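You operate a simulated robot arm through the tools that you are given. There is no shell and no other tool.

The job below is to be done with a simulated robot arm. You get a single attempt, and the scene is never put back.

TASK
On the following scooter press the loose sill covers C and B home, then clip the missing cover onto A.
Fine: C before B; the missing cover lies on the rest tray.

The check looks at the end state, three seconds after you hand in, the way a careful person would. Anything else that was tipped, shoved, dropped, spilled or broken makes it a failure. A push-on lid holds only when it is set on centred and level and pressed home; a screw cap is set on level and turned clockwise until tight.

THE ROBOT
A 7-joint arm with a three-finger gripper, fixed in place. Base frame: the origin is at the foot of the arm, x ahead of it, y to its left, z up. Units: mm, rad, N and s.
Its first joint turns from -2.897 to 2.897 rad. Payload 2.69 kg.
The TCP is the grasp point between the finger pads, 30 mm short of the fingertips. In the tool frame z runs along the fingers and y along their closing line. Largest opening 128 mm; the body of the gripper starts 117 mm behind the TCP.
Orientation is that of the tool frame in the base frame, as a unit quaternion [x, y, z, w]. With the fingers straight down and closing along the base's y, the tool's x points along the base's -x, its y along +y and its z along -z.

THE INTERFACE
- The arm moves only by the tool step_arm. Its argument "targets" is a list of rows, each a list of 6 numbers: the shift along the tool's x, y, z in mm, then the turn, a rotation vector about the tool's x, y, z in rad. In form: [[x, y, z, wx, wy, wz], ...]. A call has 1 to 20 rows; each row is the pose to reach, as a shift and turn from the pose commanded when the call began, along the tool's axes at that moment. "hand" is the finger opening in mm, from 0 to 128, set as the call begins (left out, the last holds). A row lasts 0.2 s, in which the tool goes at most 50 mm and 0.15 rad; a call with a longer step from one row to the next is refused whole, and so is a gripper value outside its range. Where a pose cannot be reached the arm comes as near as it can. A force on the tool above 90 N (or 10 N above the force at the start of the call, whichever is more), or a blocked arm, ends the call early, and 0.2 s more pass. Each finger halts on what it meets, pressing with about 41 N; the grip force reading is that of the motor and also rises with nothing between the fingers. The clock runs only during rows and for 0.2 s after the last one: add rows that repeat a pose to give the fingers time. The reply holds the time, the measured pose of the TCP, the force on the tool along the base axes, the opening and the grip force, in the units named above and with some noise, with the torque about the TCP (base axes, N m) and any sound that the robot's microphone picked up.
- Cameras (640 x 400 px; columns grow to the right, rows downward): "scene" is fixed at [51.6, 500.1, 1351.2]; the picture's right is [-0.21, -0.98, 0.00], its down [-0.59, 0.13, -0.80] and it looks along [0.78, -0.17, -0.60] (base axes); focal length 331 px, centre (320, 200). "wrist" rides on the gripper at [58, 54, -131] in the tool frame; the picture's right is [-0.68, 0.74, 0.00], its down [-0.62, -0.57, -0.55] and it looks along [-0.40, -0.37, 0.84] (tool axes); focal length 234 px, centre (320, 200).
- grab_frame(camera): a new picture of that camera. No time passes.
- slide_trunk(by): slides the trunk up (or, below 0, down) by that many mm; the arm rides with it, the base frame stays. It gives what a move gives, with no picture.
- measure_at(camera, pixels): for up to 12 pixels [column, row] of the newest picture of that camera ("zoom" is the newest enlarged one), the place [x, y, z] in the base frame of the surface seen there, good to about 3 mm. No time passes.
- inspect(camera, box): a new picture of the part [left, top, right, bottom] of that camera's present view, enlarged. No time passes.
- job_done(): hands the job in; it is judged then, once.

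Unless the task says otherwise, let go and move clear before handing in.

The tools are called after "Request:" as name(argument=value, ...) on one line, values as JSON. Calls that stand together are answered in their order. step_arm: Moves the arm, as the interface text tells. Its arguments: {"type":"object","properties":{"targets":{"type":"array"},"hand":{"type":"number"}},"required":["targets"]} The other tools are called the same way: slide_trunk (by) slides the trunk up or down; grab_frame (camera) takes a picture; measure_at (camera, pixels) gives the place of the surface under pixels of a picture; inspect (camera, box) takes an enlarged picture of a part of a camera's view; job_done () hands the job in.

At the start:

```text
clock: 0.0
tcp_pos: [603.0, 376.5, 1013.7]
tcp_rot: [0.0, 1.0, 0.0, -0.001]
force: [0.1, 0.3, -0.2]
moment: [-0.02, 0.0, -0.01]
finger_gap: 128.1
finger_force: 0.1
trunk travel left (down, up): [-150.0, 200.0]
```

scene: 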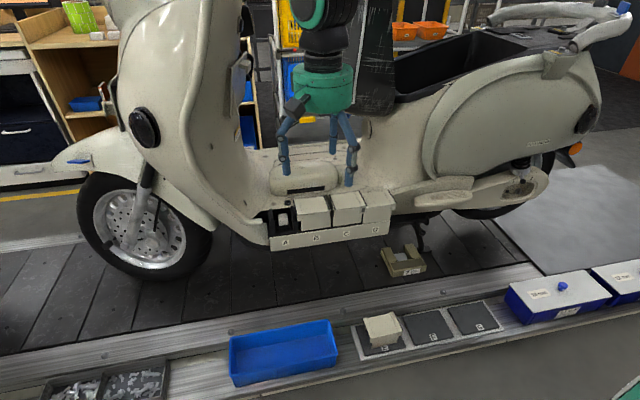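
wrist: 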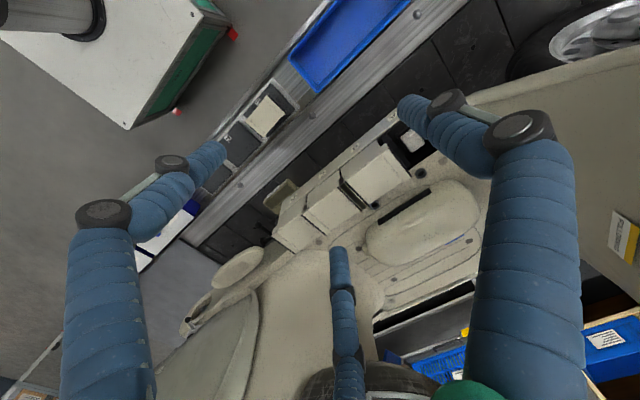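

The scene shows a sill with positions A to D near pixels (285-390, 195-245) and what looks like a cover on a tray at (382, 328). I'll enlarge both areas before moving.

Request:
inspect(camera="scene", box=[240, 150, 420, 262])

Request:
inspect(camera="scene", box=[340, 290, 520, 400])

Request:
inspect(camera="wrist", box=[180, 60, 500, 260])

```text
3.56 times, centred on (330, 206) of scene
```

zoom: 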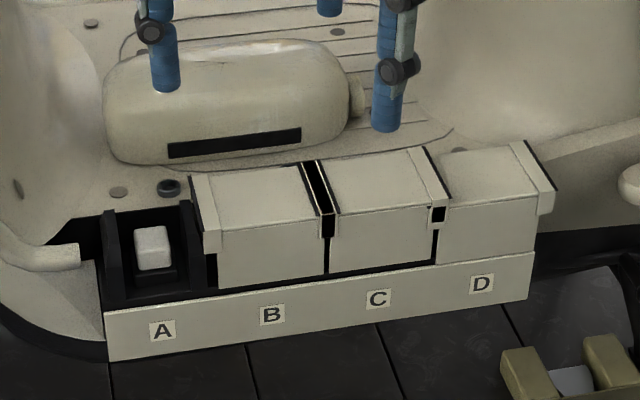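

```text
3.56 times, centred on (430, 345) of scene
```

zoom: 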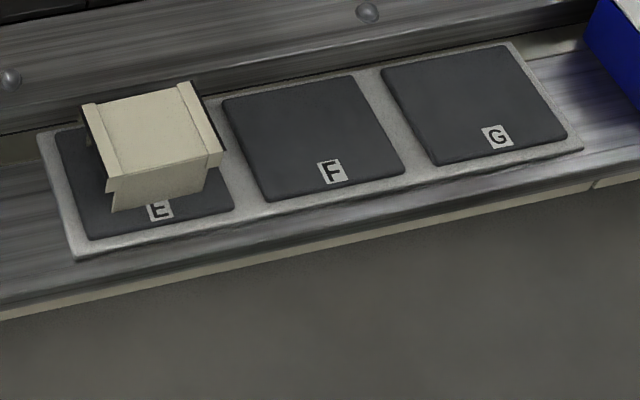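

```text
2.00 times, centred on (340, 160) of wrist
```

zoom: 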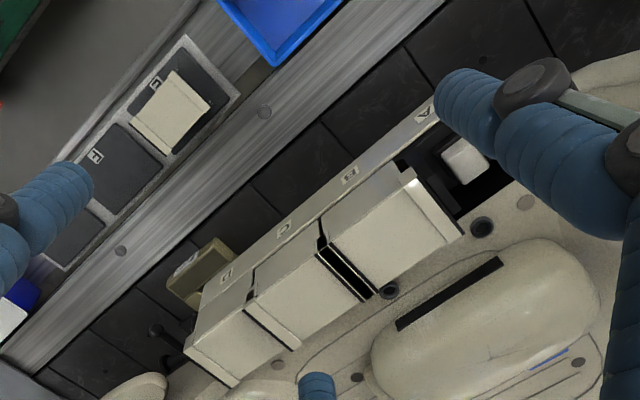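

The zooms show covers on B, C and D, an open seat with a white latch at A, and the spare cover on tray pad E. I'll measure the covers, the seat, and the spare to get their positions.

Request:
inspect(camera="scene", box=[260, 180, 404, 270])

```text
4.44 times, centred on (332, 225) of scene
```

zoom: 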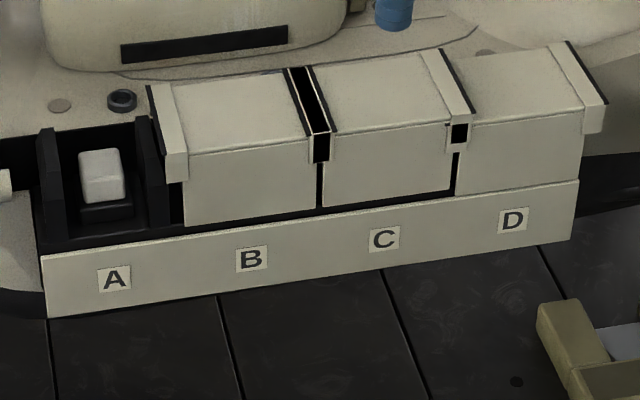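

Request:
measure_at(camera="zoom", pixels=[[180, 95], [290, 80], [195, 148], [300, 132], [325, 75], [430, 60], [340, 125], [440, 115], [470, 60], [555, 48], [480, 110], [575, 95]])

Request:
measure_at(camera="zoom", pixels=[[159, 100], [178, 170], [450, 60], [465, 110], [575, 55], [595, 115], [100, 160], [100, 190], [47, 140], [155, 130], [105, 210], [95, 140]])

Request:
measure_at(camera="zoom", pixels=[[250, 190], [390, 170], [520, 160], [115, 260], [250, 240], [385, 220], [510, 200], [60, 310], [560, 235], [310, 100], [320, 150], [459, 133]])

```text
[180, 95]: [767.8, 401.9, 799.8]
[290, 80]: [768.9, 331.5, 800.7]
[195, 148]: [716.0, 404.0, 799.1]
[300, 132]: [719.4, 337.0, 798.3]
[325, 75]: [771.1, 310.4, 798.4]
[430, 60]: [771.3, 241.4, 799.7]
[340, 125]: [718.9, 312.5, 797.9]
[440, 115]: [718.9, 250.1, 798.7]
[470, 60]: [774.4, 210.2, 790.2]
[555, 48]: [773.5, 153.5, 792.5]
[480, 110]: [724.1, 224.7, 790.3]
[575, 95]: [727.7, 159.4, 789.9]
```

```text
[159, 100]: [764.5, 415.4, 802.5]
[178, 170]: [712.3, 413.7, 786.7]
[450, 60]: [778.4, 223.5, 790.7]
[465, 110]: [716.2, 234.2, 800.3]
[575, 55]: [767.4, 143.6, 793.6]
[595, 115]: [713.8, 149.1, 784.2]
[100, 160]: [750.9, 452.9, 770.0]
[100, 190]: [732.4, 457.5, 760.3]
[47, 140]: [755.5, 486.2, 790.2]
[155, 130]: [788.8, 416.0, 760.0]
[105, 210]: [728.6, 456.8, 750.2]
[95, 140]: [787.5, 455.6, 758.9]
```

```text
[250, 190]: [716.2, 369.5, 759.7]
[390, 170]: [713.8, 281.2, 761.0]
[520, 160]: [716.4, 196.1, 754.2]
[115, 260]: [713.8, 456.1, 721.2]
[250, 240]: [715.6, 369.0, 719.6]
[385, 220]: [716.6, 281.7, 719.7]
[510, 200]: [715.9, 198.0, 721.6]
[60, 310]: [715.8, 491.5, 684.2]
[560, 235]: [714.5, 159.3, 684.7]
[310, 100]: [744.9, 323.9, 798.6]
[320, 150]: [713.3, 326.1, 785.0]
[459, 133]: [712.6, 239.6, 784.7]
```

C and B tops read about z=799 and D about 791, so B and C sit roughly 8 mm proud. Next I'll measure the spare cover on E and look at the sill through the wrist camera.

Request:
inspect(camera="scene", box=[345, 300, 425, 350])

```text
8.00 times, centred on (385, 325) of scene
```

zoom: 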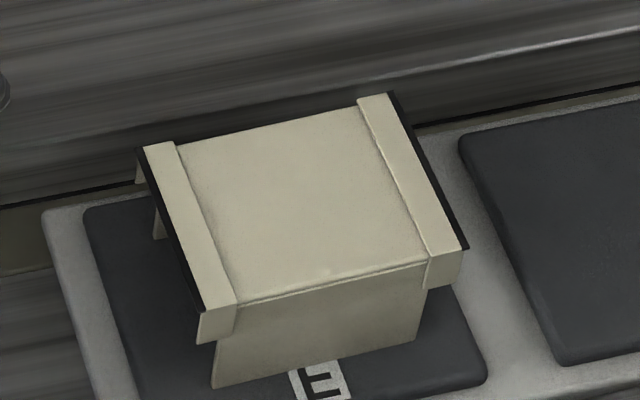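

Request:
measure_at(camera="zoom", pixels=[[150, 152], [205, 300], [385, 100], [455, 240], [300, 200], [200, 160], [370, 125], [245, 290], [415, 255], [215, 375], [410, 340], [220, 325]])

Request:
measure_at(camera="zoom", pixels=[[440, 265], [120, 300], [450, 340], [60, 230], [100, 230], [330, 380], [470, 150], [600, 300], [450, 310], [320, 330], [142, 175], [157, 220]])

```text
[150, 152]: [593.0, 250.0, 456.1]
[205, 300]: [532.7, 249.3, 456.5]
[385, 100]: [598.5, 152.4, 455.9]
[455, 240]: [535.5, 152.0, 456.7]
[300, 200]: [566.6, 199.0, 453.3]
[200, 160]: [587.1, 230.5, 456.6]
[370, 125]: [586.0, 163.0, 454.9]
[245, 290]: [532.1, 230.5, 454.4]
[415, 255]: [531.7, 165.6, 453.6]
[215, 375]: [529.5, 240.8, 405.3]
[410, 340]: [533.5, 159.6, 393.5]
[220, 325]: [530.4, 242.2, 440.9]
```

```text
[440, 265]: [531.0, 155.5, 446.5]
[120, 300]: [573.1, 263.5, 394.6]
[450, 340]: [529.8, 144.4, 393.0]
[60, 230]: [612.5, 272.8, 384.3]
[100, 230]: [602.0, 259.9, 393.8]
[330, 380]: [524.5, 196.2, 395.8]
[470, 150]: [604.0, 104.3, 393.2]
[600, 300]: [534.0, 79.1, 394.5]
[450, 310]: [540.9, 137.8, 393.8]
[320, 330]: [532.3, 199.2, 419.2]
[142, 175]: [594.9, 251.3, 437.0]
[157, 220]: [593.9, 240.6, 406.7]
```

The spare's top is at z≈456 with ribs spanning y≈151–251 and x≈531–599, on a pad at z≈394. I'll look more closely at the B/C joint and seat A through the wrist camera.

Request:
inspect(camera="wrist", box=[300, 130, 420, 205])

Request:
inspect(camera="wrist", box=[360, 100, 460, 170])

Request:
inspect(camera="wrist", box=[225, 85, 305, 145])

Request:
inspect(camera="wrist", box=[260, 170, 380, 245])

```text
5.33 times, centred on (360, 168) of wrist
```

zoom: 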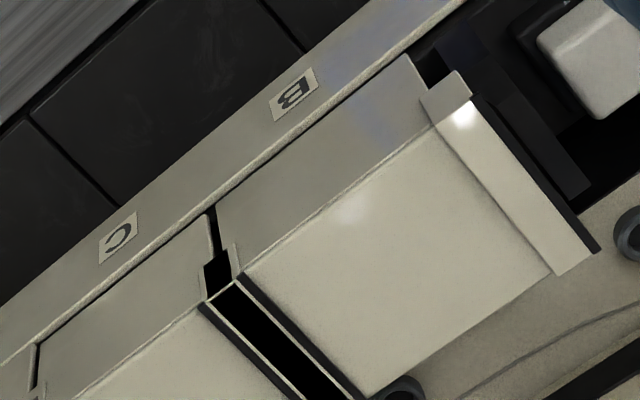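

```text
5.71 times, centred on (410, 135) of wrist
```

zoom: 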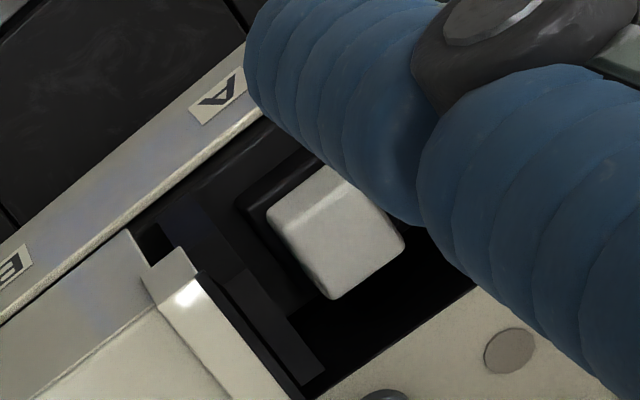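

```text
6.67 times, centred on (265, 115) of wrist
```

zoom: 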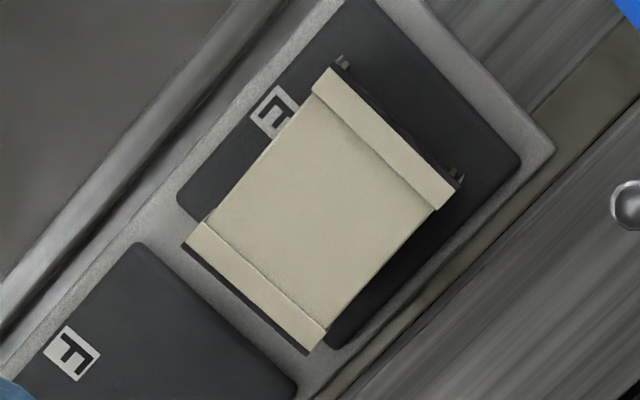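

```text
5.33 times, centred on (320, 208) of wrist
```

zoom: 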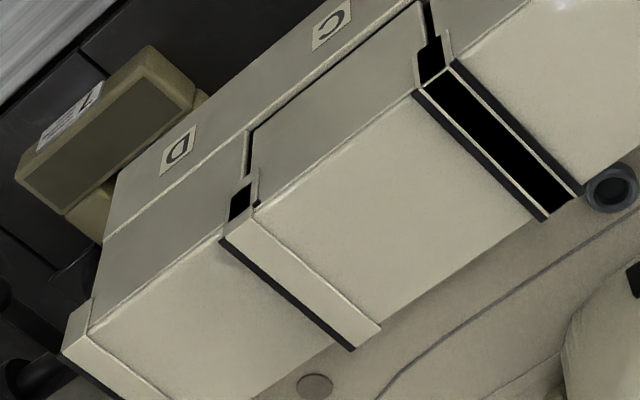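

Adjacent ribs overlap at the B/C and C/D joints, so I'll grip the spare front to back. Before going near A, I'll measure the leg shield, the floorboard behind the sill, and other obstacles.

Request:
grab_frame(camera="scene")

Request:
measure_at(camera="scene", pixels=[[220, 100], [235, 150], [245, 190], [225, 50], [242, 80], [258, 180], [270, 190], [262, 215], [300, 180], [330, 175], [380, 180], [405, 180]])

Request:
measure_at(camera="scene", pixels=[[180, 100], [200, 60], [190, 20], [245, 20], [270, 160], [274, 204], [288, 202], [420, 195], [450, 190], [400, 265], [370, 110], [430, 100]])

Request:
measure_at(camera="scene", pixels=[[300, 90], [286, 170], [350, 180], [335, 145], [325, 30], [330, 60], [280, 350], [235, 345], [335, 325], [560, 290], [510, 290], [370, 100]])

```text
taken
```

scene: 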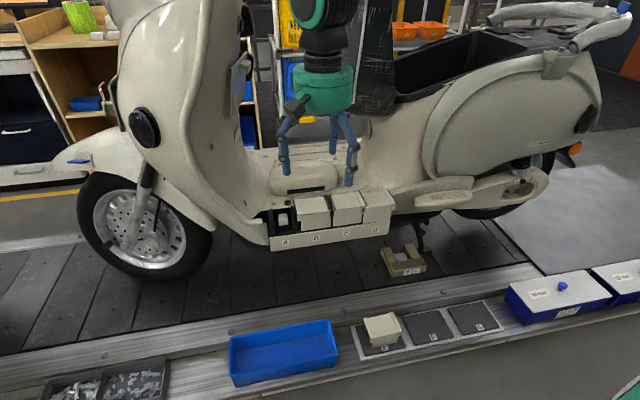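

```text
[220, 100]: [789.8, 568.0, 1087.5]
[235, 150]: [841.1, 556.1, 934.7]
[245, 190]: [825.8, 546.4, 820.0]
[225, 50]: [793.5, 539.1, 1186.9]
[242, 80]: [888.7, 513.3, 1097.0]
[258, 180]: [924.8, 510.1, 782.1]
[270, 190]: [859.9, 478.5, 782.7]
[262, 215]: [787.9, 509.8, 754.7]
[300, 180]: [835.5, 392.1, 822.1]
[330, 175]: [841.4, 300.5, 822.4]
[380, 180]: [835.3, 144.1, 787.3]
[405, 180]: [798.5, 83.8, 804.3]
```

```text
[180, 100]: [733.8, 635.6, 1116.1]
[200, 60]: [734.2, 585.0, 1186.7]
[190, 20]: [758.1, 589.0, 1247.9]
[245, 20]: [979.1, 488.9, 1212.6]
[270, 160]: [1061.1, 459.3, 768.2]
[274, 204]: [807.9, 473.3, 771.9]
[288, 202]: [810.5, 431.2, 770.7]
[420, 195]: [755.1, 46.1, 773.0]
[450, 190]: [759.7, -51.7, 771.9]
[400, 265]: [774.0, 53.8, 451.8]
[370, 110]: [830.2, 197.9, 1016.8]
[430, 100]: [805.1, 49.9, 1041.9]
```

```text
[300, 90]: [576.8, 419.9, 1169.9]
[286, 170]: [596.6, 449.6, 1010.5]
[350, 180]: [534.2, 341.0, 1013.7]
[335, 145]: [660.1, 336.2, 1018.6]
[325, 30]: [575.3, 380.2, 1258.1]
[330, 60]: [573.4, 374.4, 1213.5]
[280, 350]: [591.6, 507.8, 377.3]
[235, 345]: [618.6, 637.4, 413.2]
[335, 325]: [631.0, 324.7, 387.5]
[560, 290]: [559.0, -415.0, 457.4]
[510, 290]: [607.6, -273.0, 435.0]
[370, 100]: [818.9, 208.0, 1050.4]
```

The scene picture shows what may be three blue finger shapes on the hand, near (286,170), (350,180) and (335,145). The text describes two, so I'll check the hand up close before touching anything.

Request:
inspect(camera="scene", box=[250, 0, 410, 200])

Request:
grab_frame(camera="wrist")

Request:
measure_at(camera="wrist", pixels=[[415, 105], [445, 115], [530, 260], [215, 160], [190, 190], [110, 280], [340, 255], [343, 300], [345, 340], [350, 370], [445, 395], [520, 125]])

```text
2.00 times, centred on (330, 100) of scene
```

zoom: 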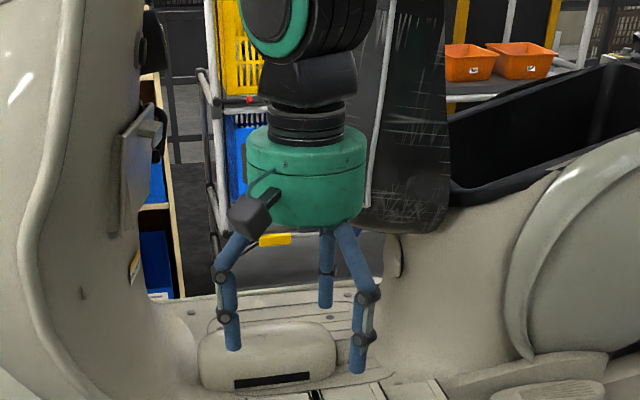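

```text
taken
```

wrist: 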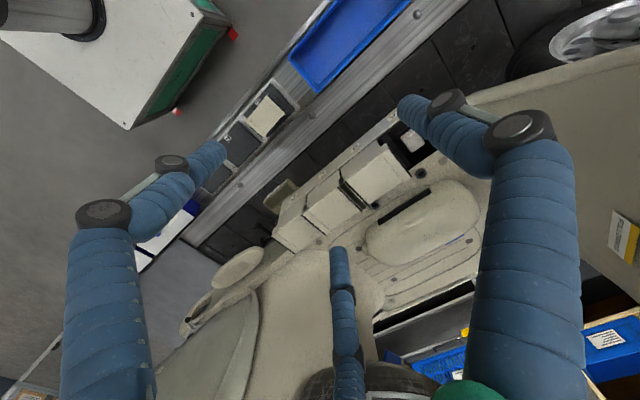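

```text
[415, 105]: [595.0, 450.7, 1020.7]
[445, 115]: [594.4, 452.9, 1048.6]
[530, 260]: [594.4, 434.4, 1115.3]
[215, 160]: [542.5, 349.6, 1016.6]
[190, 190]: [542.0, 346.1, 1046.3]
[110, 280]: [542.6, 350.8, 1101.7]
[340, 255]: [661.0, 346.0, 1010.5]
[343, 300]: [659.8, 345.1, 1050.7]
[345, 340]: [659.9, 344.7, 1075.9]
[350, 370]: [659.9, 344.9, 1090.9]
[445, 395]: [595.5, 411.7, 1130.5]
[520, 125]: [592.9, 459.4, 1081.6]
```

The hand is clearly three-fingered: measured fingers at about (595,451), (542,348) and (660,345) sit 120° apart around the TCP, which doesn't match the two-finger description. I'll close it in free air and look again to see how it really moves.

Request:
step_arm(targets=[[0, 0, 0, 0, 0, 0], [0, 0, 0, 0, 0, 0], [0, 0, 0, 0, 0, 0], [0, 0, 0, 0, 0, 0]], hand=60)

Request:
grab_frame(camera="wrist")

Request:
inspect(camera="scene", box=[250, 60, 410, 220])

```text
clock: 1.0
tcp_pos: [601.9, 378.1, 1013.8]
tcp_rot: [-0.001, 1.0, 0.0, 0.0]
force: [-0.2, 0.0, 0.8]
moment: [0.0, 0.01, 0.02]
finger_gap: 60.1
finger_force: 0.0
trunk travel left (down, up): [-150.0, 200.0]
```

```text
taken
```

wrist: 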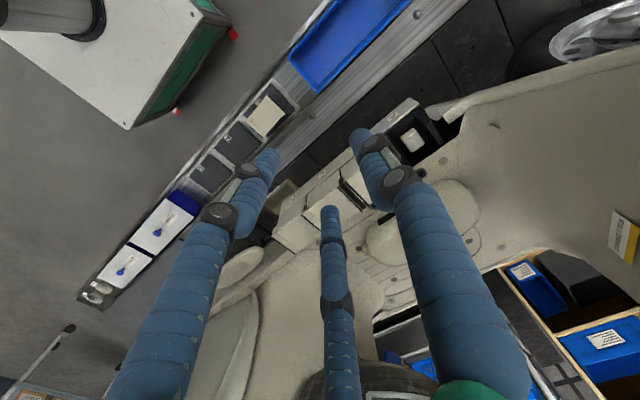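

```text
2.50 times, centred on (330, 140) of scene
```

zoom: 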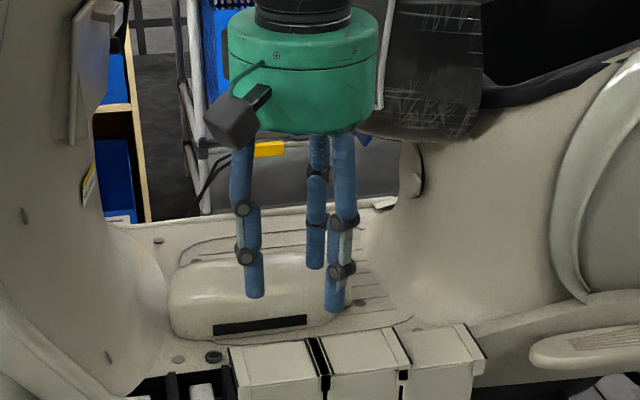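

The fingers all converge toward the hand axis, so this is a centring three-finger grip. I'll measure fingertip locations at gap 60, and check that the scooter hasn't drifted.

Request:
measure_at(camera="wrist", pixels=[[357, 135], [360, 145], [372, 170], [270, 155], [265, 165], [250, 195], [328, 212], [330, 230], [332, 290], [352, 133], [275, 152], [328, 207]])

Request:
measure_at(camera="zoom", pixels=[[255, 290], [333, 305], [315, 262], [255, 296], [333, 310], [315, 267], [300, 350], [370, 345], [440, 340], [250, 215], [340, 220], [318, 215]])

Request:
inspect(camera="scene", box=[260, 180, 404, 270])

```text
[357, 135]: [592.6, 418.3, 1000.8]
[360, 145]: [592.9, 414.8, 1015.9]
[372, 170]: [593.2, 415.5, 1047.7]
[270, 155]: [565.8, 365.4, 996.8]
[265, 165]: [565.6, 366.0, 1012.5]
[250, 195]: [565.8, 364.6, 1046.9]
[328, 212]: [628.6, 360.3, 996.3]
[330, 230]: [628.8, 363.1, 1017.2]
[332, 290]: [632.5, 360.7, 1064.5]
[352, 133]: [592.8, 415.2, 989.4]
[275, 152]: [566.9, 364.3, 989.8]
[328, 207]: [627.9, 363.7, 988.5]
```

```text
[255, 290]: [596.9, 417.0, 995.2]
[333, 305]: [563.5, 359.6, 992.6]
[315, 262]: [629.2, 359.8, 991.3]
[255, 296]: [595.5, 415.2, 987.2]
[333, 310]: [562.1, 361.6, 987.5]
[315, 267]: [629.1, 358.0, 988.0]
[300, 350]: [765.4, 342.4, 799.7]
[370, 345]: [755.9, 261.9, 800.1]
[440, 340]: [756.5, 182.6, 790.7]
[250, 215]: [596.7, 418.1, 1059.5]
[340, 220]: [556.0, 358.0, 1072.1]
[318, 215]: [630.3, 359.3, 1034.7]
```

```text
4.44 times, centred on (332, 225) of scene
```

zoom: 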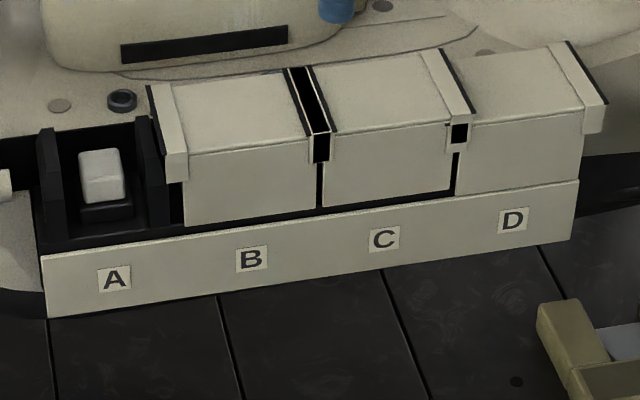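

The scooter hasn't moved, and fingertips sit near z≈985 as expected. I'll now measure the edges of C and B, plus the post at A, to fix their centres.

Request:
measure_at(camera="zoom", pixels=[[230, 80], [230, 84], [250, 139], [250, 143], [380, 59], [380, 63], [395, 118], [395, 122], [505, 46], [505, 50], [530, 100], [530, 104]])

Request:
measure_at(camera="zoom", pixels=[[84, 158], [118, 153], [86, 174], [122, 170], [100, 152], [104, 172], [86, 195], [122, 192], [47, 155], [40, 132], [55, 200], [150, 170]])

Request:
measure_at(camera="zoom", pixels=[[186, 200], [312, 180], [325, 180], [448, 165], [458, 165], [578, 150], [585, 110], [605, 105], [168, 165], [187, 165], [449, 110], [474, 108]])

```text
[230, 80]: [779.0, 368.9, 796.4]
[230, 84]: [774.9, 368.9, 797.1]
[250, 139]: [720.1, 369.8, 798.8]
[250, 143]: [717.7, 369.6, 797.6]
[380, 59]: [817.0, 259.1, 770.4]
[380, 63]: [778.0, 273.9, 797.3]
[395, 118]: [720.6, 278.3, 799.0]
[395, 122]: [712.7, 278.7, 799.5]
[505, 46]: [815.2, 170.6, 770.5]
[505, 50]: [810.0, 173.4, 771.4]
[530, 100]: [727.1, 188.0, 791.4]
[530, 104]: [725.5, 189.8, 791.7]
```

```text
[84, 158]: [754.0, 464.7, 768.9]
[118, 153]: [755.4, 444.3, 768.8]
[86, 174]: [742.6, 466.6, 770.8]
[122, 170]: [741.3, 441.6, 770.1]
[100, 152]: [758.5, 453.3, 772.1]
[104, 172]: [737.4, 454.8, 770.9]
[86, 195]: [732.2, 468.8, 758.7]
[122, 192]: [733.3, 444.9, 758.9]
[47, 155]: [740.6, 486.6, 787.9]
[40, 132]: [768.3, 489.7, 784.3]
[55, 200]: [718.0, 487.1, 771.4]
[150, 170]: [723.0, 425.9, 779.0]
```

```text
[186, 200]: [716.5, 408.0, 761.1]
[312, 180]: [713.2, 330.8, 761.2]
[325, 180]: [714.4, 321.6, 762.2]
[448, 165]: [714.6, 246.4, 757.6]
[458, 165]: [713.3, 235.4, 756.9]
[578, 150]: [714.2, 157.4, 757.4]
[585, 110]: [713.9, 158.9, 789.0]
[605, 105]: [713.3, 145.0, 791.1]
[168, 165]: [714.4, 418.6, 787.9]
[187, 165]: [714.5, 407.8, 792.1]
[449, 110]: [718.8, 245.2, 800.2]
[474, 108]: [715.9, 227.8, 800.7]
```

The readings put C's centre near (748, 283), B near (748, 369), A's post near (747, 455) and the spare near (565, 201). I'll move the hand at gap 30 to stand 25 mm above C.

Request:
step_arm(targets=[[-36, -24, 0, 0, 0, 0], [-73, -47, 0, 0, 0, 0], [-109, -71, 0, 0, 0, 0], [-145.5, -94.5, 0, 0, 0, 0], [-145.5, -94.5, 40, 0, 0, 0], [-145.5, -94.5, 80, 0, 0, 0], [-145.5, -94.5, 120, 0, 0, 0], [-145.5, -94.5, 155, 0, 0, 0], [-145.5, -94.5, 155, 0, 0, 0]], hand=30)

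Request:
grab_frame(camera="scene")

Request:
grab_frame(camera="wrist")

```text
clock: 3.0
tcp_pos: [746.5, 279.8, 858.9]
tcp_rot: [0.001, 1.0, 0.0, 0.0]
force: [0.1, -0.9, -0.5]
moment: [-0.05, 0.02, 0.0]
finger_gap: 30.0
finger_force: 0.0
trunk travel left (down, up): [-150.0, 200.0]
```

```text
taken
```

scene: 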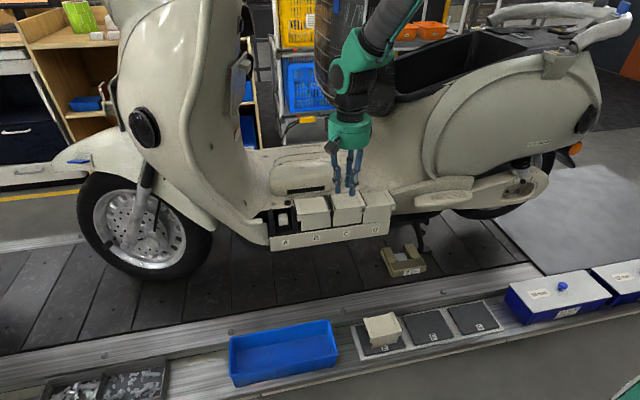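

```text
taken
```

wrist: 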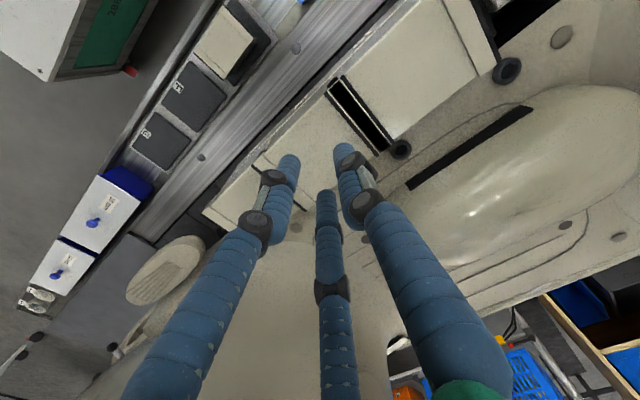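

The hand is over C, but the reading of (746.5, 279.8) is slightly off my aim. I'll hold for a moment to see how noisy the reading is and check where the fingertips are over the cover.

Request:
step_arm(targets=[[0, 0, 0, 0, 0, 0]])

Request:
inspect(camera="wrist", box=[200, 60, 440, 210])

Request:
inspect(camera="scene", box=[290, 140, 404, 230])

```text
clock: 3.4
tcp_pos: [746.6, 280.0, 860.4]
tcp_rot: [0.0, 1.0, 0.0, -0.001]
force: [-0.6, 0.6, 0.1]
moment: [0.0, -0.04, -0.01]
finger_gap: 29.9
finger_force: 0.1
trunk travel left (down, up): [-150.0, 200.0]
```

```text
2.67 times, centred on (320, 135) of wrist
```

zoom: 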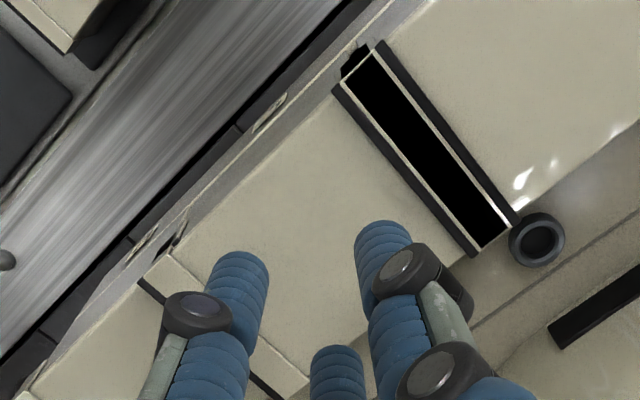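

```text
4.44 times, centred on (347, 185) of scene
```

zoom: 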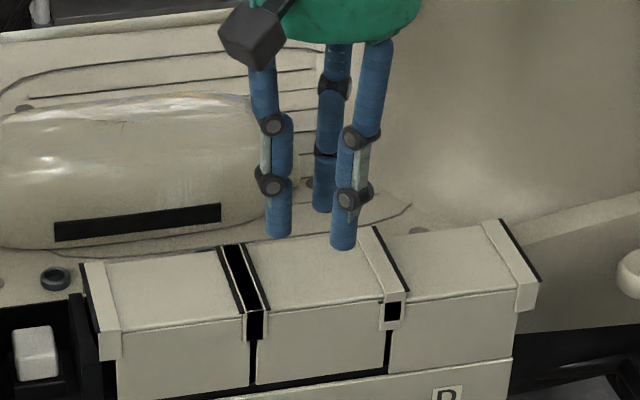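

Request:
measure_at(camera="zoom", pixels=[[280, 225], [280, 233], [344, 235], [344, 243], [322, 200], [322, 207], [270, 225], [290, 225], [334, 235], [355, 235], [315, 200], [331, 200]])

Request:
measure_at(camera="zoom", pixels=[[262, 250], [262, 300], [370, 290], [365, 240], [235, 255], [245, 300], [330, 270], [360, 235], [385, 250], [395, 290], [300, 242], [300, 300]])

```text
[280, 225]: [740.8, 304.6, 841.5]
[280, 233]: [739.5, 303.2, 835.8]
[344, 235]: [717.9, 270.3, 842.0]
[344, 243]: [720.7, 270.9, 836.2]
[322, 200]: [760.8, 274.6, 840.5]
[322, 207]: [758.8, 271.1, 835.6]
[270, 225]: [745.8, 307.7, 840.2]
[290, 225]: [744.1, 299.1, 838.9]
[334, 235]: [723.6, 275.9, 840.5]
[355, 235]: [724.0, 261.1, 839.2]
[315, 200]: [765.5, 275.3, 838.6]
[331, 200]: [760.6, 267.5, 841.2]
```

```text
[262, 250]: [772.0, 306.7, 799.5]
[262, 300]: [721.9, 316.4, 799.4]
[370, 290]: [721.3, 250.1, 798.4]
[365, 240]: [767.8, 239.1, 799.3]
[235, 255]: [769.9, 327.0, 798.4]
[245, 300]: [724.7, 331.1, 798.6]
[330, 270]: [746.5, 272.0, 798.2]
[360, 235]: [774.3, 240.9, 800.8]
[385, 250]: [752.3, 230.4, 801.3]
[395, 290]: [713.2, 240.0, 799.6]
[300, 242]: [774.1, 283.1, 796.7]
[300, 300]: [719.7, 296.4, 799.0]
```

The fingertip cluster centres near (747, 281) with tips at z≈830, so I'll shift about 2 mm in y and approach to just above C's top.

Request:
step_arm(targets=[[-0.8, 2.0, 0, 0, 0, 0], [-0.8, 2.0, 12, 0, 0, 0], [-0.8, 2.0, 24, 0, 0, 0], [-0.8, 2.0, 24, 0, 0, 0]])

```text
clock: 4.4
tcp_pos: [748.6, 282.8, 834.7]
tcp_rot: [0.0, 1.0, 0.0, 0.0]
force: [-0.2, 0.2, 0.3]
moment: [0.0, 0.04, 0.03]
finger_gap: 29.9
finger_force: 0.1
trunk travel left (down, up): [-150.0, 200.0]
```

The TCP reads (748.6, 282.8, 834.7), so the tips are about 5 mm above C. I'll press straight down in small steps toward the home height.

Request:
step_arm(targets=[[0, 0, 2, 0, 0, 0], [0, 0, 4, 0, 0, 0], [0, 0, 6, 0, 0, 0], [0, 0, 7.5, 0, 0, 0], [0, 0, 9, 0, 0, 0], [0, 0, 10.5, 0, 0, 0], [0, 0, 12, 0, 0, 0], [0, 0, 13, 0, 0, 0], [0, 0, 14, 0, 0, 0]])

Request:
inspect(camera="scene", box=[290, 140, 404, 230])

```text
clock: 6.4
tcp_pos: [749.2, 284.9, 822.1]
tcp_rot: [0.0, 1.0, 0.001, 0.002]
force: [-1.8, -0.2, 9.8]
moment: [-0.08, 0.12, 0.0]
finger_gap: 30.0
finger_force: 0.1
trunk travel left (down, up): [-150.0, 200.0]
```

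```text
4.44 times, centred on (347, 185) of scene
```

zoom: 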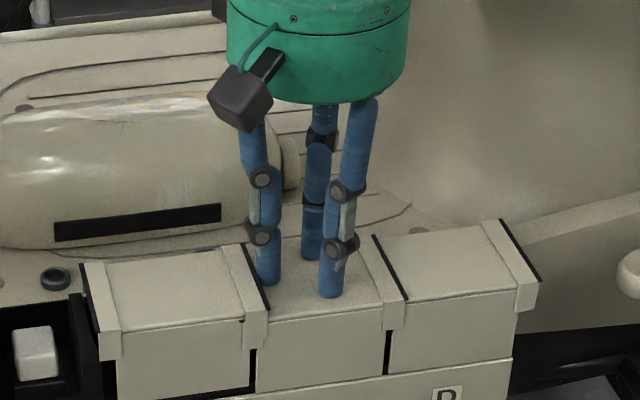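

C has gone down and B's right rib now shows proud at (250, 290) in the zoom, but the force is only about 10 N and there has been no click. I'll keep pressing in small steps.

Request:
step_arm(targets=[[0, 0, 1, 0, 0, 0], [0, 0, 2, 0, 0, 0], [0, 0, 3, 0, 0, 0], [0, 0, 4, 0, 0, 0]])

Request:
inspect(camera="scene", box=[290, 160, 404, 240])

```text
clock: 7.4
tcp_pos: [749.8, 284.6, 822.2]
tcp_rot: [-0.001, 1.0, 0.001, 0.004]
force: [1.3, -5.3, 48.5]
moment: [-0.47, 0.37, 0.0]
finger_gap: 29.8
finger_force: 0.0
trunk travel left (down, up): [-150.0, 200.0]
```

```text
5.00 times, centred on (347, 200) of scene
```

zoom: 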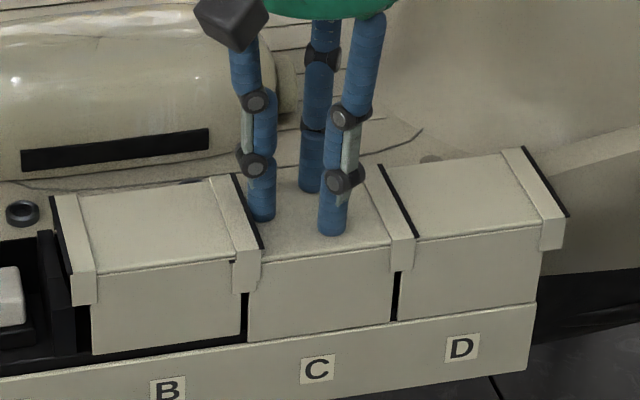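

The TCP stayed at z=822.2 while the force rose to 48.5 N, so C has reached a hard stop. I'll compare the tops of C and D.

Request:
measure_at(camera="zoom", pixels=[[290, 245], [370, 235], [280, 215], [360, 200], [355, 220], [420, 235], [500, 220], [460, 190], [510, 190], [120, 260], [200, 240], [150, 220]])

Request:
measure_at(camera="zoom", pixels=[[395, 200], [405, 225], [375, 180], [385, 205], [240, 215], [245, 240], [290, 230], [300, 240], [375, 225], [380, 235], [440, 200], [440, 230]])

```text
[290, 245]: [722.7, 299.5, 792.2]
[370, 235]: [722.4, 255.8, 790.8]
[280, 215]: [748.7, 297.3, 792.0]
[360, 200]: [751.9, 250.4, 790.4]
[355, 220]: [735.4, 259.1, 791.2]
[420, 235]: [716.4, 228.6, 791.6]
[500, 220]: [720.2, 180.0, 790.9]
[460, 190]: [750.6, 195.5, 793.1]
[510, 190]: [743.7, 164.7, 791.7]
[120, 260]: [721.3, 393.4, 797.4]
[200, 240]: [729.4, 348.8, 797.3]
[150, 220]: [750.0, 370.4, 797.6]
```

```text
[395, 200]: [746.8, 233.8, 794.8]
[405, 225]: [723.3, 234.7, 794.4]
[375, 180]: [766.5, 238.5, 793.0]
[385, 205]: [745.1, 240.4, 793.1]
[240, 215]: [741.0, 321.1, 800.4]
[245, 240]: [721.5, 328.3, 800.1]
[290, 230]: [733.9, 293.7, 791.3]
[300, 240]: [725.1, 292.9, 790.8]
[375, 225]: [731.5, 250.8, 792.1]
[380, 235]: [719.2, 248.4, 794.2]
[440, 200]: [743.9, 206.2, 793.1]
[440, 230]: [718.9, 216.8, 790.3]
```

C's top now reads about 791, level with D. I'll add a little more push to be sure it's fully home, staying under the 90 N limit.

Request:
step_arm(targets=[[0, 0, 1, 0, 0, 0], [0, 0, 2, 0, 0, 0], [0, 0, 2, 0, 0, 0]])

```text
clock: 8.2
tcp_pos: [749.6, 285.3, 821.1]
tcp_rot: [0.001, 1.0, 0.002, 0.005]
force: [-3.5, -0.6, 77.4]
moment: [-0.49, 0.98, 0.0]
finger_gap: 30.0
finger_force: 0.0
trunk travel left (down, up): [-150.0, 200.0]
```

At 77 N C moved no further than tip z≈791, so it's seated. I'll lift clear and confirm it stays down.

Request:
step_arm(targets=[[0, 0, -5, 0, 0, 0], [0, 0, -15, 0, 0, 0], [0, 0, -30, 0, 0, 0], [0, 0, -45, 0, 0, 0], [0, 0, -45, 0, 0, 0]])

Request:
inspect(camera="scene", box=[260, 170, 404, 260])

```text
clock: 9.4
tcp_pos: [747.3, 284.2, 859.2]
tcp_rot: [0.001, 1.0, 0.0, -0.001]
force: [-0.5, -0.3, 0.5]
moment: [0.01, -0.01, 0.0]
finger_gap: 29.8
finger_force: 0.1
trunk travel left (down, up): [-150.0, 200.0]
```

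```text
4.44 times, centred on (332, 215) of scene
```

zoom: 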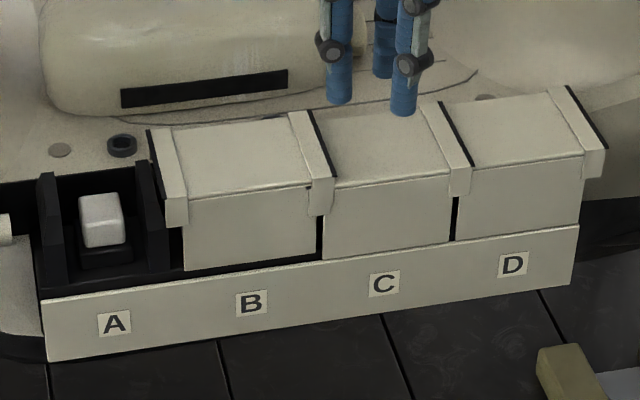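

C stayed down level with D. Next I'll move across to B's centre near (748, 369.5), still clear above it.

Request:
step_arm(targets=[[0, 43, 0, 0, 0, 0], [-0.5, 85.5, 0, 0, 0, 0], [-0.5, 85.5, 12, 0, 0, 0], [-0.5, 85.5, 23, 0, 0, 0], [-0.5, 85.5, 23, 0, 0, 0]])

Request:
inspect(camera="scene", box=[260, 150, 404, 240])

```text
clock: 10.6
tcp_pos: [749.0, 370.3, 836.5]
tcp_rot: [0.0, 1.0, 0.0, 0.001]
force: [0.4, 0.3, -0.8]
moment: [0.03, -0.01, -0.03]
finger_gap: 30.2
finger_force: 0.1
trunk travel left (down, up): [-150.0, 200.0]
```

```text
4.44 times, centred on (332, 195) of scene
```

zoom: 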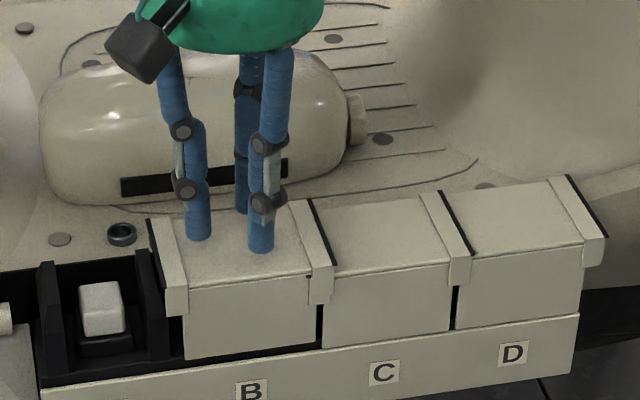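

The fingertips sit centrally over B between its ribs, at (749.0, 370.3), about 7 mm above the top. I'll press B down the same way as C.

Request:
step_arm(targets=[[0, 0, 3, 0, 0, 0], [0, 0, 6, 0, 0, 0], [0, 0, 7.5, 0, 0, 0], [0, 0, 9, 0, 0, 0], [0, 0, 10.5, 0, 0, 0], [0, 0, 12, 0, 0, 0], [0, 0, 13.5, 0, 0, 0], [0, 0, 15, 0, 0, 0], [0, 0, 16.5, 0, 0, 0], [0, 0, 18, 0, 0, 0]])

Request:
inspect(camera="scene", box=[260, 160, 404, 250])

```text
clock: 12.8
tcp_pos: [750.1, 370.3, 821.9]
tcp_rot: [0.0, 1.0, 0.001, 0.002]
force: [-8.0, -4.6, 26.9]
moment: [-0.2, 0.43, 0.03]
finger_gap: 30.7
finger_force: 0.6
trunk travel left (down, up): [-150.0, 200.0]
```

```text
4.44 times, centred on (332, 205) of scene
```

zoom: 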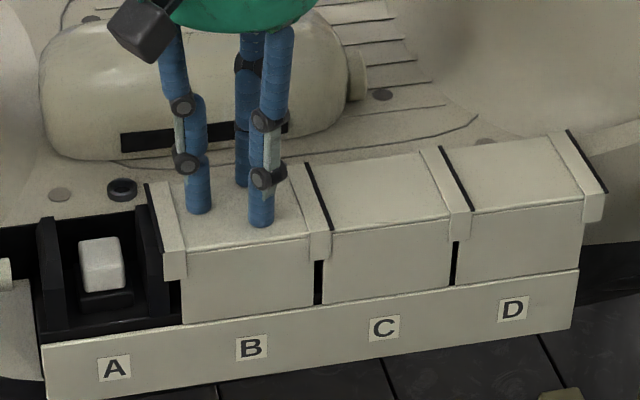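

B is down to tip z≈792 with 27 N on the tool and now looks level with C and D. I'll press a bit harder, as I did for C.

Request:
step_arm(targets=[[0, 0, 1, 0, 0, 0], [0, 0, 2, 0, 0, 0], [0, 0, 3, 0, 0, 0], [0, 0, 4, 0, 0, 0], [0, 0, 4, 0, 0, 0]])

```text
clock: 14.0
tcp_pos: [750.4, 369.8, 821.6]
tcp_rot: [0.0, 1.0, 0.002, 0.005]
force: [-5.9, -2.7, 73.5]
moment: [-0.57, 1.17, -0.01]
finger_gap: 30.6
finger_force: 0.0
trunk travel left (down, up): [-150.0, 200.0]
```

B holds at tip z≈791.6 under 73.5 N, so it's home. I'll lift clear and check that B and C stay down.

Request:
step_arm(targets=[[0, 0, -5, 0, 0, 0], [0, 0, -15, 0, 0, 0], [0, 0, -35, 0, 0, 0], [0, 0, -75, 0, 0, 0], [0, 0, -120, 0, 0, 0], [0, 0, -165, 0, 0, 0], [0, 0, -200, 0, 0, 0], [0, 0, -200, 0, 0, 0]])

Request:
inspect(camera="scene", box=[260, 170, 404, 260])

Request:
grab_frame(camera="wrist")

```text
clock: 15.8
tcp_pos: [747.6, 371.5, 1016.1]
tcp_rot: [0.0, 1.0, 0.0, -0.001]
force: [0.2, -0.7, 0.9]
moment: [0.0, -0.02, 0.0]
finger_gap: 29.9
finger_force: 0.0
trunk travel left (down, up): [-150.0, 200.0]
```

```text
4.44 times, centred on (332, 215) of scene
```

zoom: 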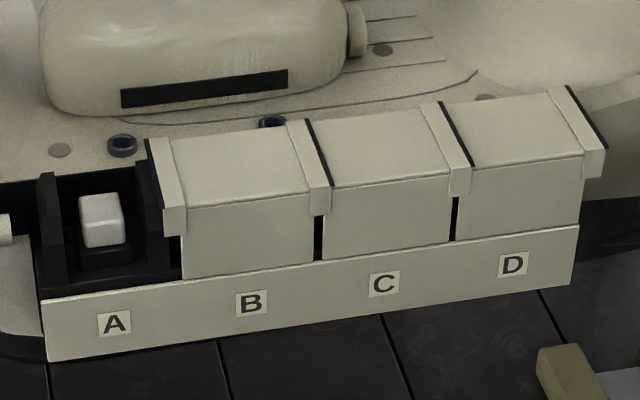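

```text
taken
```

wrist: 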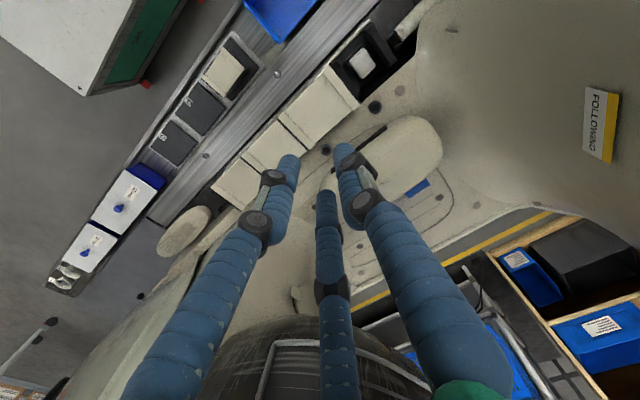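

The wrist view shows a "FOLLOWING" tag at (600, 125), so this is the right scooter. I'll confirm the heights of B, C and D.

Request:
measure_at(camera="zoom", pixels=[[200, 160], [280, 150], [205, 195], [290, 182], [350, 140], [420, 125], [350, 175], [430, 165], [490, 120], [550, 110], [490, 155], [560, 140]])

Request:
inspect(camera="wrist", box=[310, 10, 430, 110])

```text
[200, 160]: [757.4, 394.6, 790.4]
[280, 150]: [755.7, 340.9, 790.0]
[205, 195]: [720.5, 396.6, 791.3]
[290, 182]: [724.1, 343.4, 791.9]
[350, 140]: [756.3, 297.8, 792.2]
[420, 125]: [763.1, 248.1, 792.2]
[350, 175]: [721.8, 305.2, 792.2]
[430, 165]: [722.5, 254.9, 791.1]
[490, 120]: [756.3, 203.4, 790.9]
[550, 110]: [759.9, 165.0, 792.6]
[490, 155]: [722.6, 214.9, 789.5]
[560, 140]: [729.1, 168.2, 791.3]
```

```text
4.00 times, centred on (370, 60) of wrist
```

zoom: 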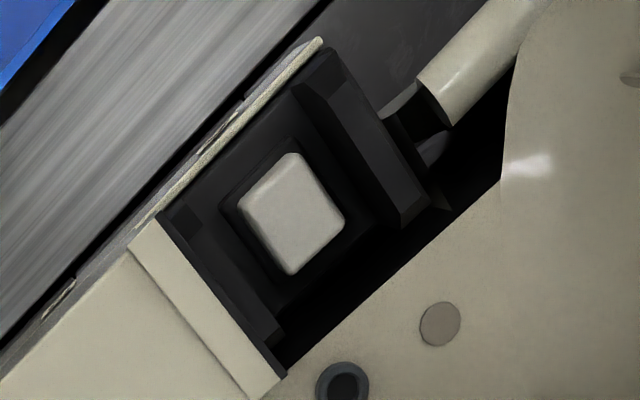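

All three tops read 790–792, so B, C and D are level. Next I'll measure what surrounds seat A: the guide walls, the post, the tube at (470,80) and the floorboard edge.

Request:
measure_at(camera="zoom", pixels=[[425, 90], [440, 115], [470, 60], [500, 30], [450, 190], [490, 180], [360, 270], [400, 260], [440, 320], [345, 385], [430, 145], [430, 205]])

Request:
measure_at(camera="zoom", pixels=[[240, 205], [295, 155], [345, 220], [290, 272], [290, 215], [340, 100], [400, 190], [355, 130], [320, 70], [410, 220], [180, 215], [270, 330]])

Request:
measure_at(camera="zoom", pixels=[[130, 245], [160, 218], [250, 390], [280, 375], [200, 270], [220, 320], [200, 160], [320, 45], [250, 110], [300, 330], [340, 300], [225, 190]])

```text
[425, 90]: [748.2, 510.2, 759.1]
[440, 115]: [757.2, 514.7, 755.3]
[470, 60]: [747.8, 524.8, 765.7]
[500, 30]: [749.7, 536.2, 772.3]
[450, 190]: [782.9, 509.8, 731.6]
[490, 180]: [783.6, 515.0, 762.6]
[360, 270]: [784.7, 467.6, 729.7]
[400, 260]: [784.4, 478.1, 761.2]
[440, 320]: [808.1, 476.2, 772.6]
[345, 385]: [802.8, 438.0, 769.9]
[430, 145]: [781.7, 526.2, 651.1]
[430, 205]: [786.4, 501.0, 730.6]
```

```text
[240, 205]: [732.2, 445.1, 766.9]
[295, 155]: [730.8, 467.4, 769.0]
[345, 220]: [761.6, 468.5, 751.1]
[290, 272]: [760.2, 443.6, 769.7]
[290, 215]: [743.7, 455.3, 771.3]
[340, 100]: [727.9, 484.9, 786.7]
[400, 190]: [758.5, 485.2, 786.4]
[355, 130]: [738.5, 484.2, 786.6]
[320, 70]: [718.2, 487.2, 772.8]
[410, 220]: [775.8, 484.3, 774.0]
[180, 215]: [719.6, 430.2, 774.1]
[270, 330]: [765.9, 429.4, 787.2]
```

```text
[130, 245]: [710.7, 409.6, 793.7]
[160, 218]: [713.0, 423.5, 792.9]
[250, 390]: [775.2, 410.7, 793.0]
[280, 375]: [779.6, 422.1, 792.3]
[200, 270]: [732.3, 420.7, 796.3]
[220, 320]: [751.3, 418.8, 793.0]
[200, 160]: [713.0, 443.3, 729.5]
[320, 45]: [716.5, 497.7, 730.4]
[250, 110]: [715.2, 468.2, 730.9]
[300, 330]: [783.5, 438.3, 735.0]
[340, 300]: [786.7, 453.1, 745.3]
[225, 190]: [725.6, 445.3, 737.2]
```

Seat A's post centres near (746.5, 456). The floorboard edge at x≈786, z≈771 means my tips must stay above 775 when placing. I'll open the hand and move over to the spare on E, staying high first.

Request:
step_arm(targets=[[31, -27, 0, 0, 0, 0], [61, -54, 0, 0, 0, 0], [92, -80, 0, 0, 0, 0], [122, -107, 0, 0, 0, 0], [153, -134, 0, 0, 0, 0], [183, -160, 0, 0, 0, 0], [183, -160, 45, 0, 0, 0], [183, -160, 90, 0, 0, 0], [183, -160, 135, 0, 0, 0], [183, -160, 180, 0, 0, 0], [183, -160, 225, 0, 0, 0], [183, -160, 270, 0, 0, 0], [183, -160, 315, 0, 0, 0], [183, -160, 350, 0, 0, 0], [183, -160, 350, 0, 0, 0]], hand=128)

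Request:
grab_frame(camera="scene")

Request:
grab_frame(camera="wrist")

```text
clock: 19.0
tcp_pos: [568.0, 208.4, 664.2]
tcp_rot: [0.0, 1.0, 0.0, -0.001]
force: [0.4, 0.1, -0.2]
moment: [-0.02, 0.0, 0.0]
finger_gap: 127.9
finger_force: 0.1
trunk travel left (down, up): [-150.0, 200.0]
```

```text
taken
```

scene: 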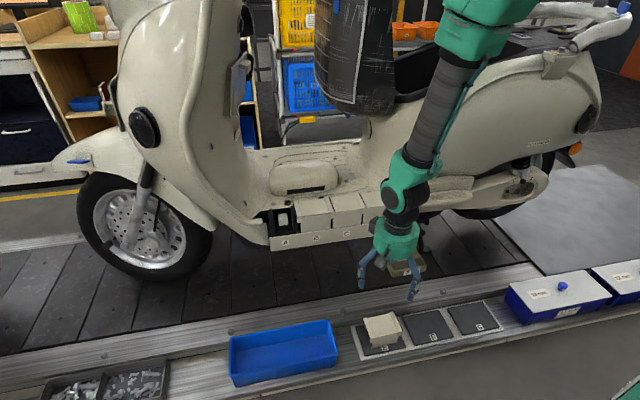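

```text
taken
```

wrist: 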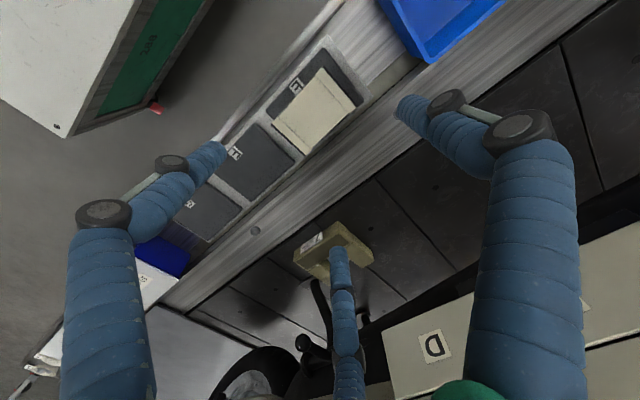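

I'm above E at (568, 208, 664), and the spare is at about (315,110) in the wrist view. I'll enlarge it and re-measure its edges before going down.

Request:
inspect(camera="wrist", box=[230, 40, 390, 190])

```text
2.67 times, centred on (310, 115) of wrist
```

zoom: 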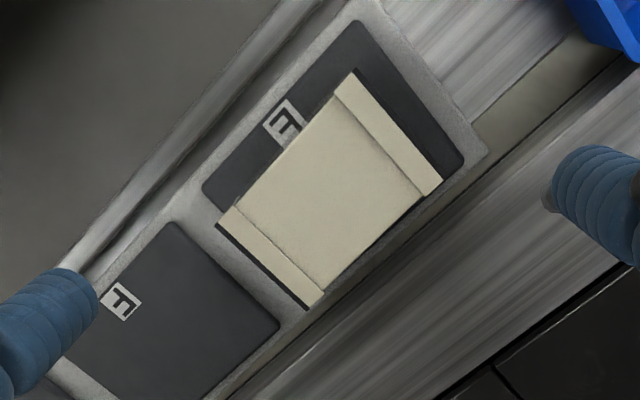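

Request:
measure_at(camera="zoom", pixels=[[340, 90], [352, 78], [425, 190], [440, 180], [222, 225], [235, 212], [308, 302], [322, 292], [330, 190], [280, 155], [380, 240], [325, 100]])

Request:
measure_at(camera="zoom", pixels=[[350, 83], [395, 130], [437, 175], [262, 265], [300, 290], [240, 240], [300, 135], [260, 185], [400, 215], [350, 265], [60, 300], [590, 175]])

```text
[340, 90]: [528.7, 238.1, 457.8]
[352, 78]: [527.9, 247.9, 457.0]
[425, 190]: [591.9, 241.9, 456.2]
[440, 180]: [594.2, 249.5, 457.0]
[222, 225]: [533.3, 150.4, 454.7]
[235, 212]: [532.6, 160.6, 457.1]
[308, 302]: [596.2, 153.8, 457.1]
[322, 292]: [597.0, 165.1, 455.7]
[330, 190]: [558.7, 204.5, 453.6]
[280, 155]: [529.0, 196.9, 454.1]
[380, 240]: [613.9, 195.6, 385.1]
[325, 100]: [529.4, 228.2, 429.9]
```

```text
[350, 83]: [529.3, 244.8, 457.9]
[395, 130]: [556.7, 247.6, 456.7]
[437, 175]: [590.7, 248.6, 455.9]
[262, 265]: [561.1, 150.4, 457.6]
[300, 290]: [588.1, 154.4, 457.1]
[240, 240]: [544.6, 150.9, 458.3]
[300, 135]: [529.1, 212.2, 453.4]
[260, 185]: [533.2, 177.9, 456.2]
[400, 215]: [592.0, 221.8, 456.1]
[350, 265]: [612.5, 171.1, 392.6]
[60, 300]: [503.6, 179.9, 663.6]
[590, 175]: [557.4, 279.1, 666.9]
```

The edges show the spare is yawed about +0.04 rad, centred near (564, 200.7), with rib tops at z≈457. I'll align the hand's yaw, set it about 10 mm toward +y, and come down to just above the cover.

Request:
step_arm(targets=[[4.4, 2.3, 0, 0, 0, -0.04], [4.4, 2.3, 40, 0, 0, -0.04], [4.4, 2.3, 80, 0, 0, -0.04], [4.4, 2.3, 115, 0, 0, -0.04], [4.4, 2.3, 145, 0, 0, -0.04], [4.4, 2.3, 160, 0, 0, -0.04], [4.4, 2.3, 160, 0, 0, -0.04]], hand=128)

Request:
grab_frame(camera="wrist")

Request:
inspect(camera="scene", box=[330, 260, 450, 370])

```text
clock: 20.6
tcp_pos: [561.6, 212.1, 507.3]
tcp_rot: [-0.02, 1.0, 0.0, 0.0]
force: [0.7, 0.0, -0.7]
moment: [0.02, 0.02, -0.02]
finger_gap: 128.0
finger_force: 0.2
trunk travel left (down, up): [-150.0, 200.0]
```

```text
taken
```

wrist: 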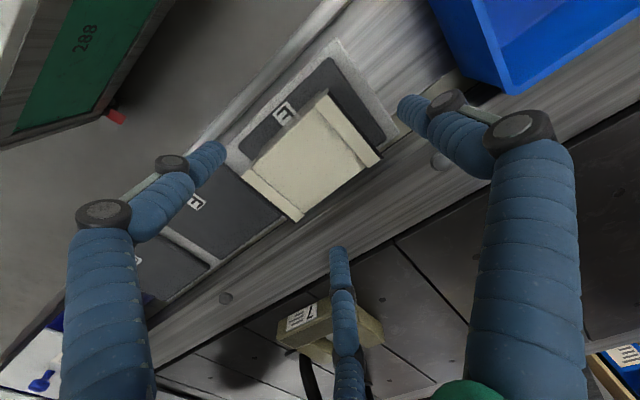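

```text
3.64 times, centred on (390, 315) of scene
```

zoom: 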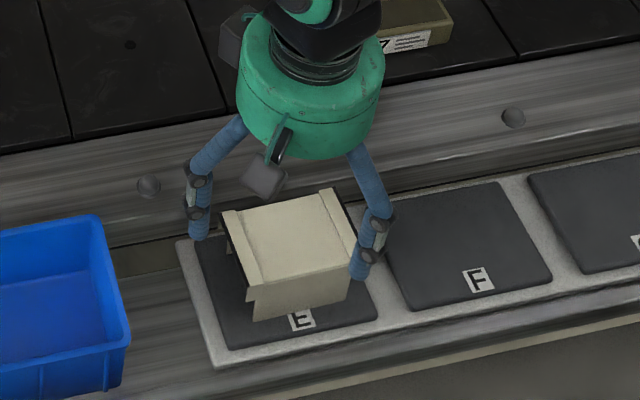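

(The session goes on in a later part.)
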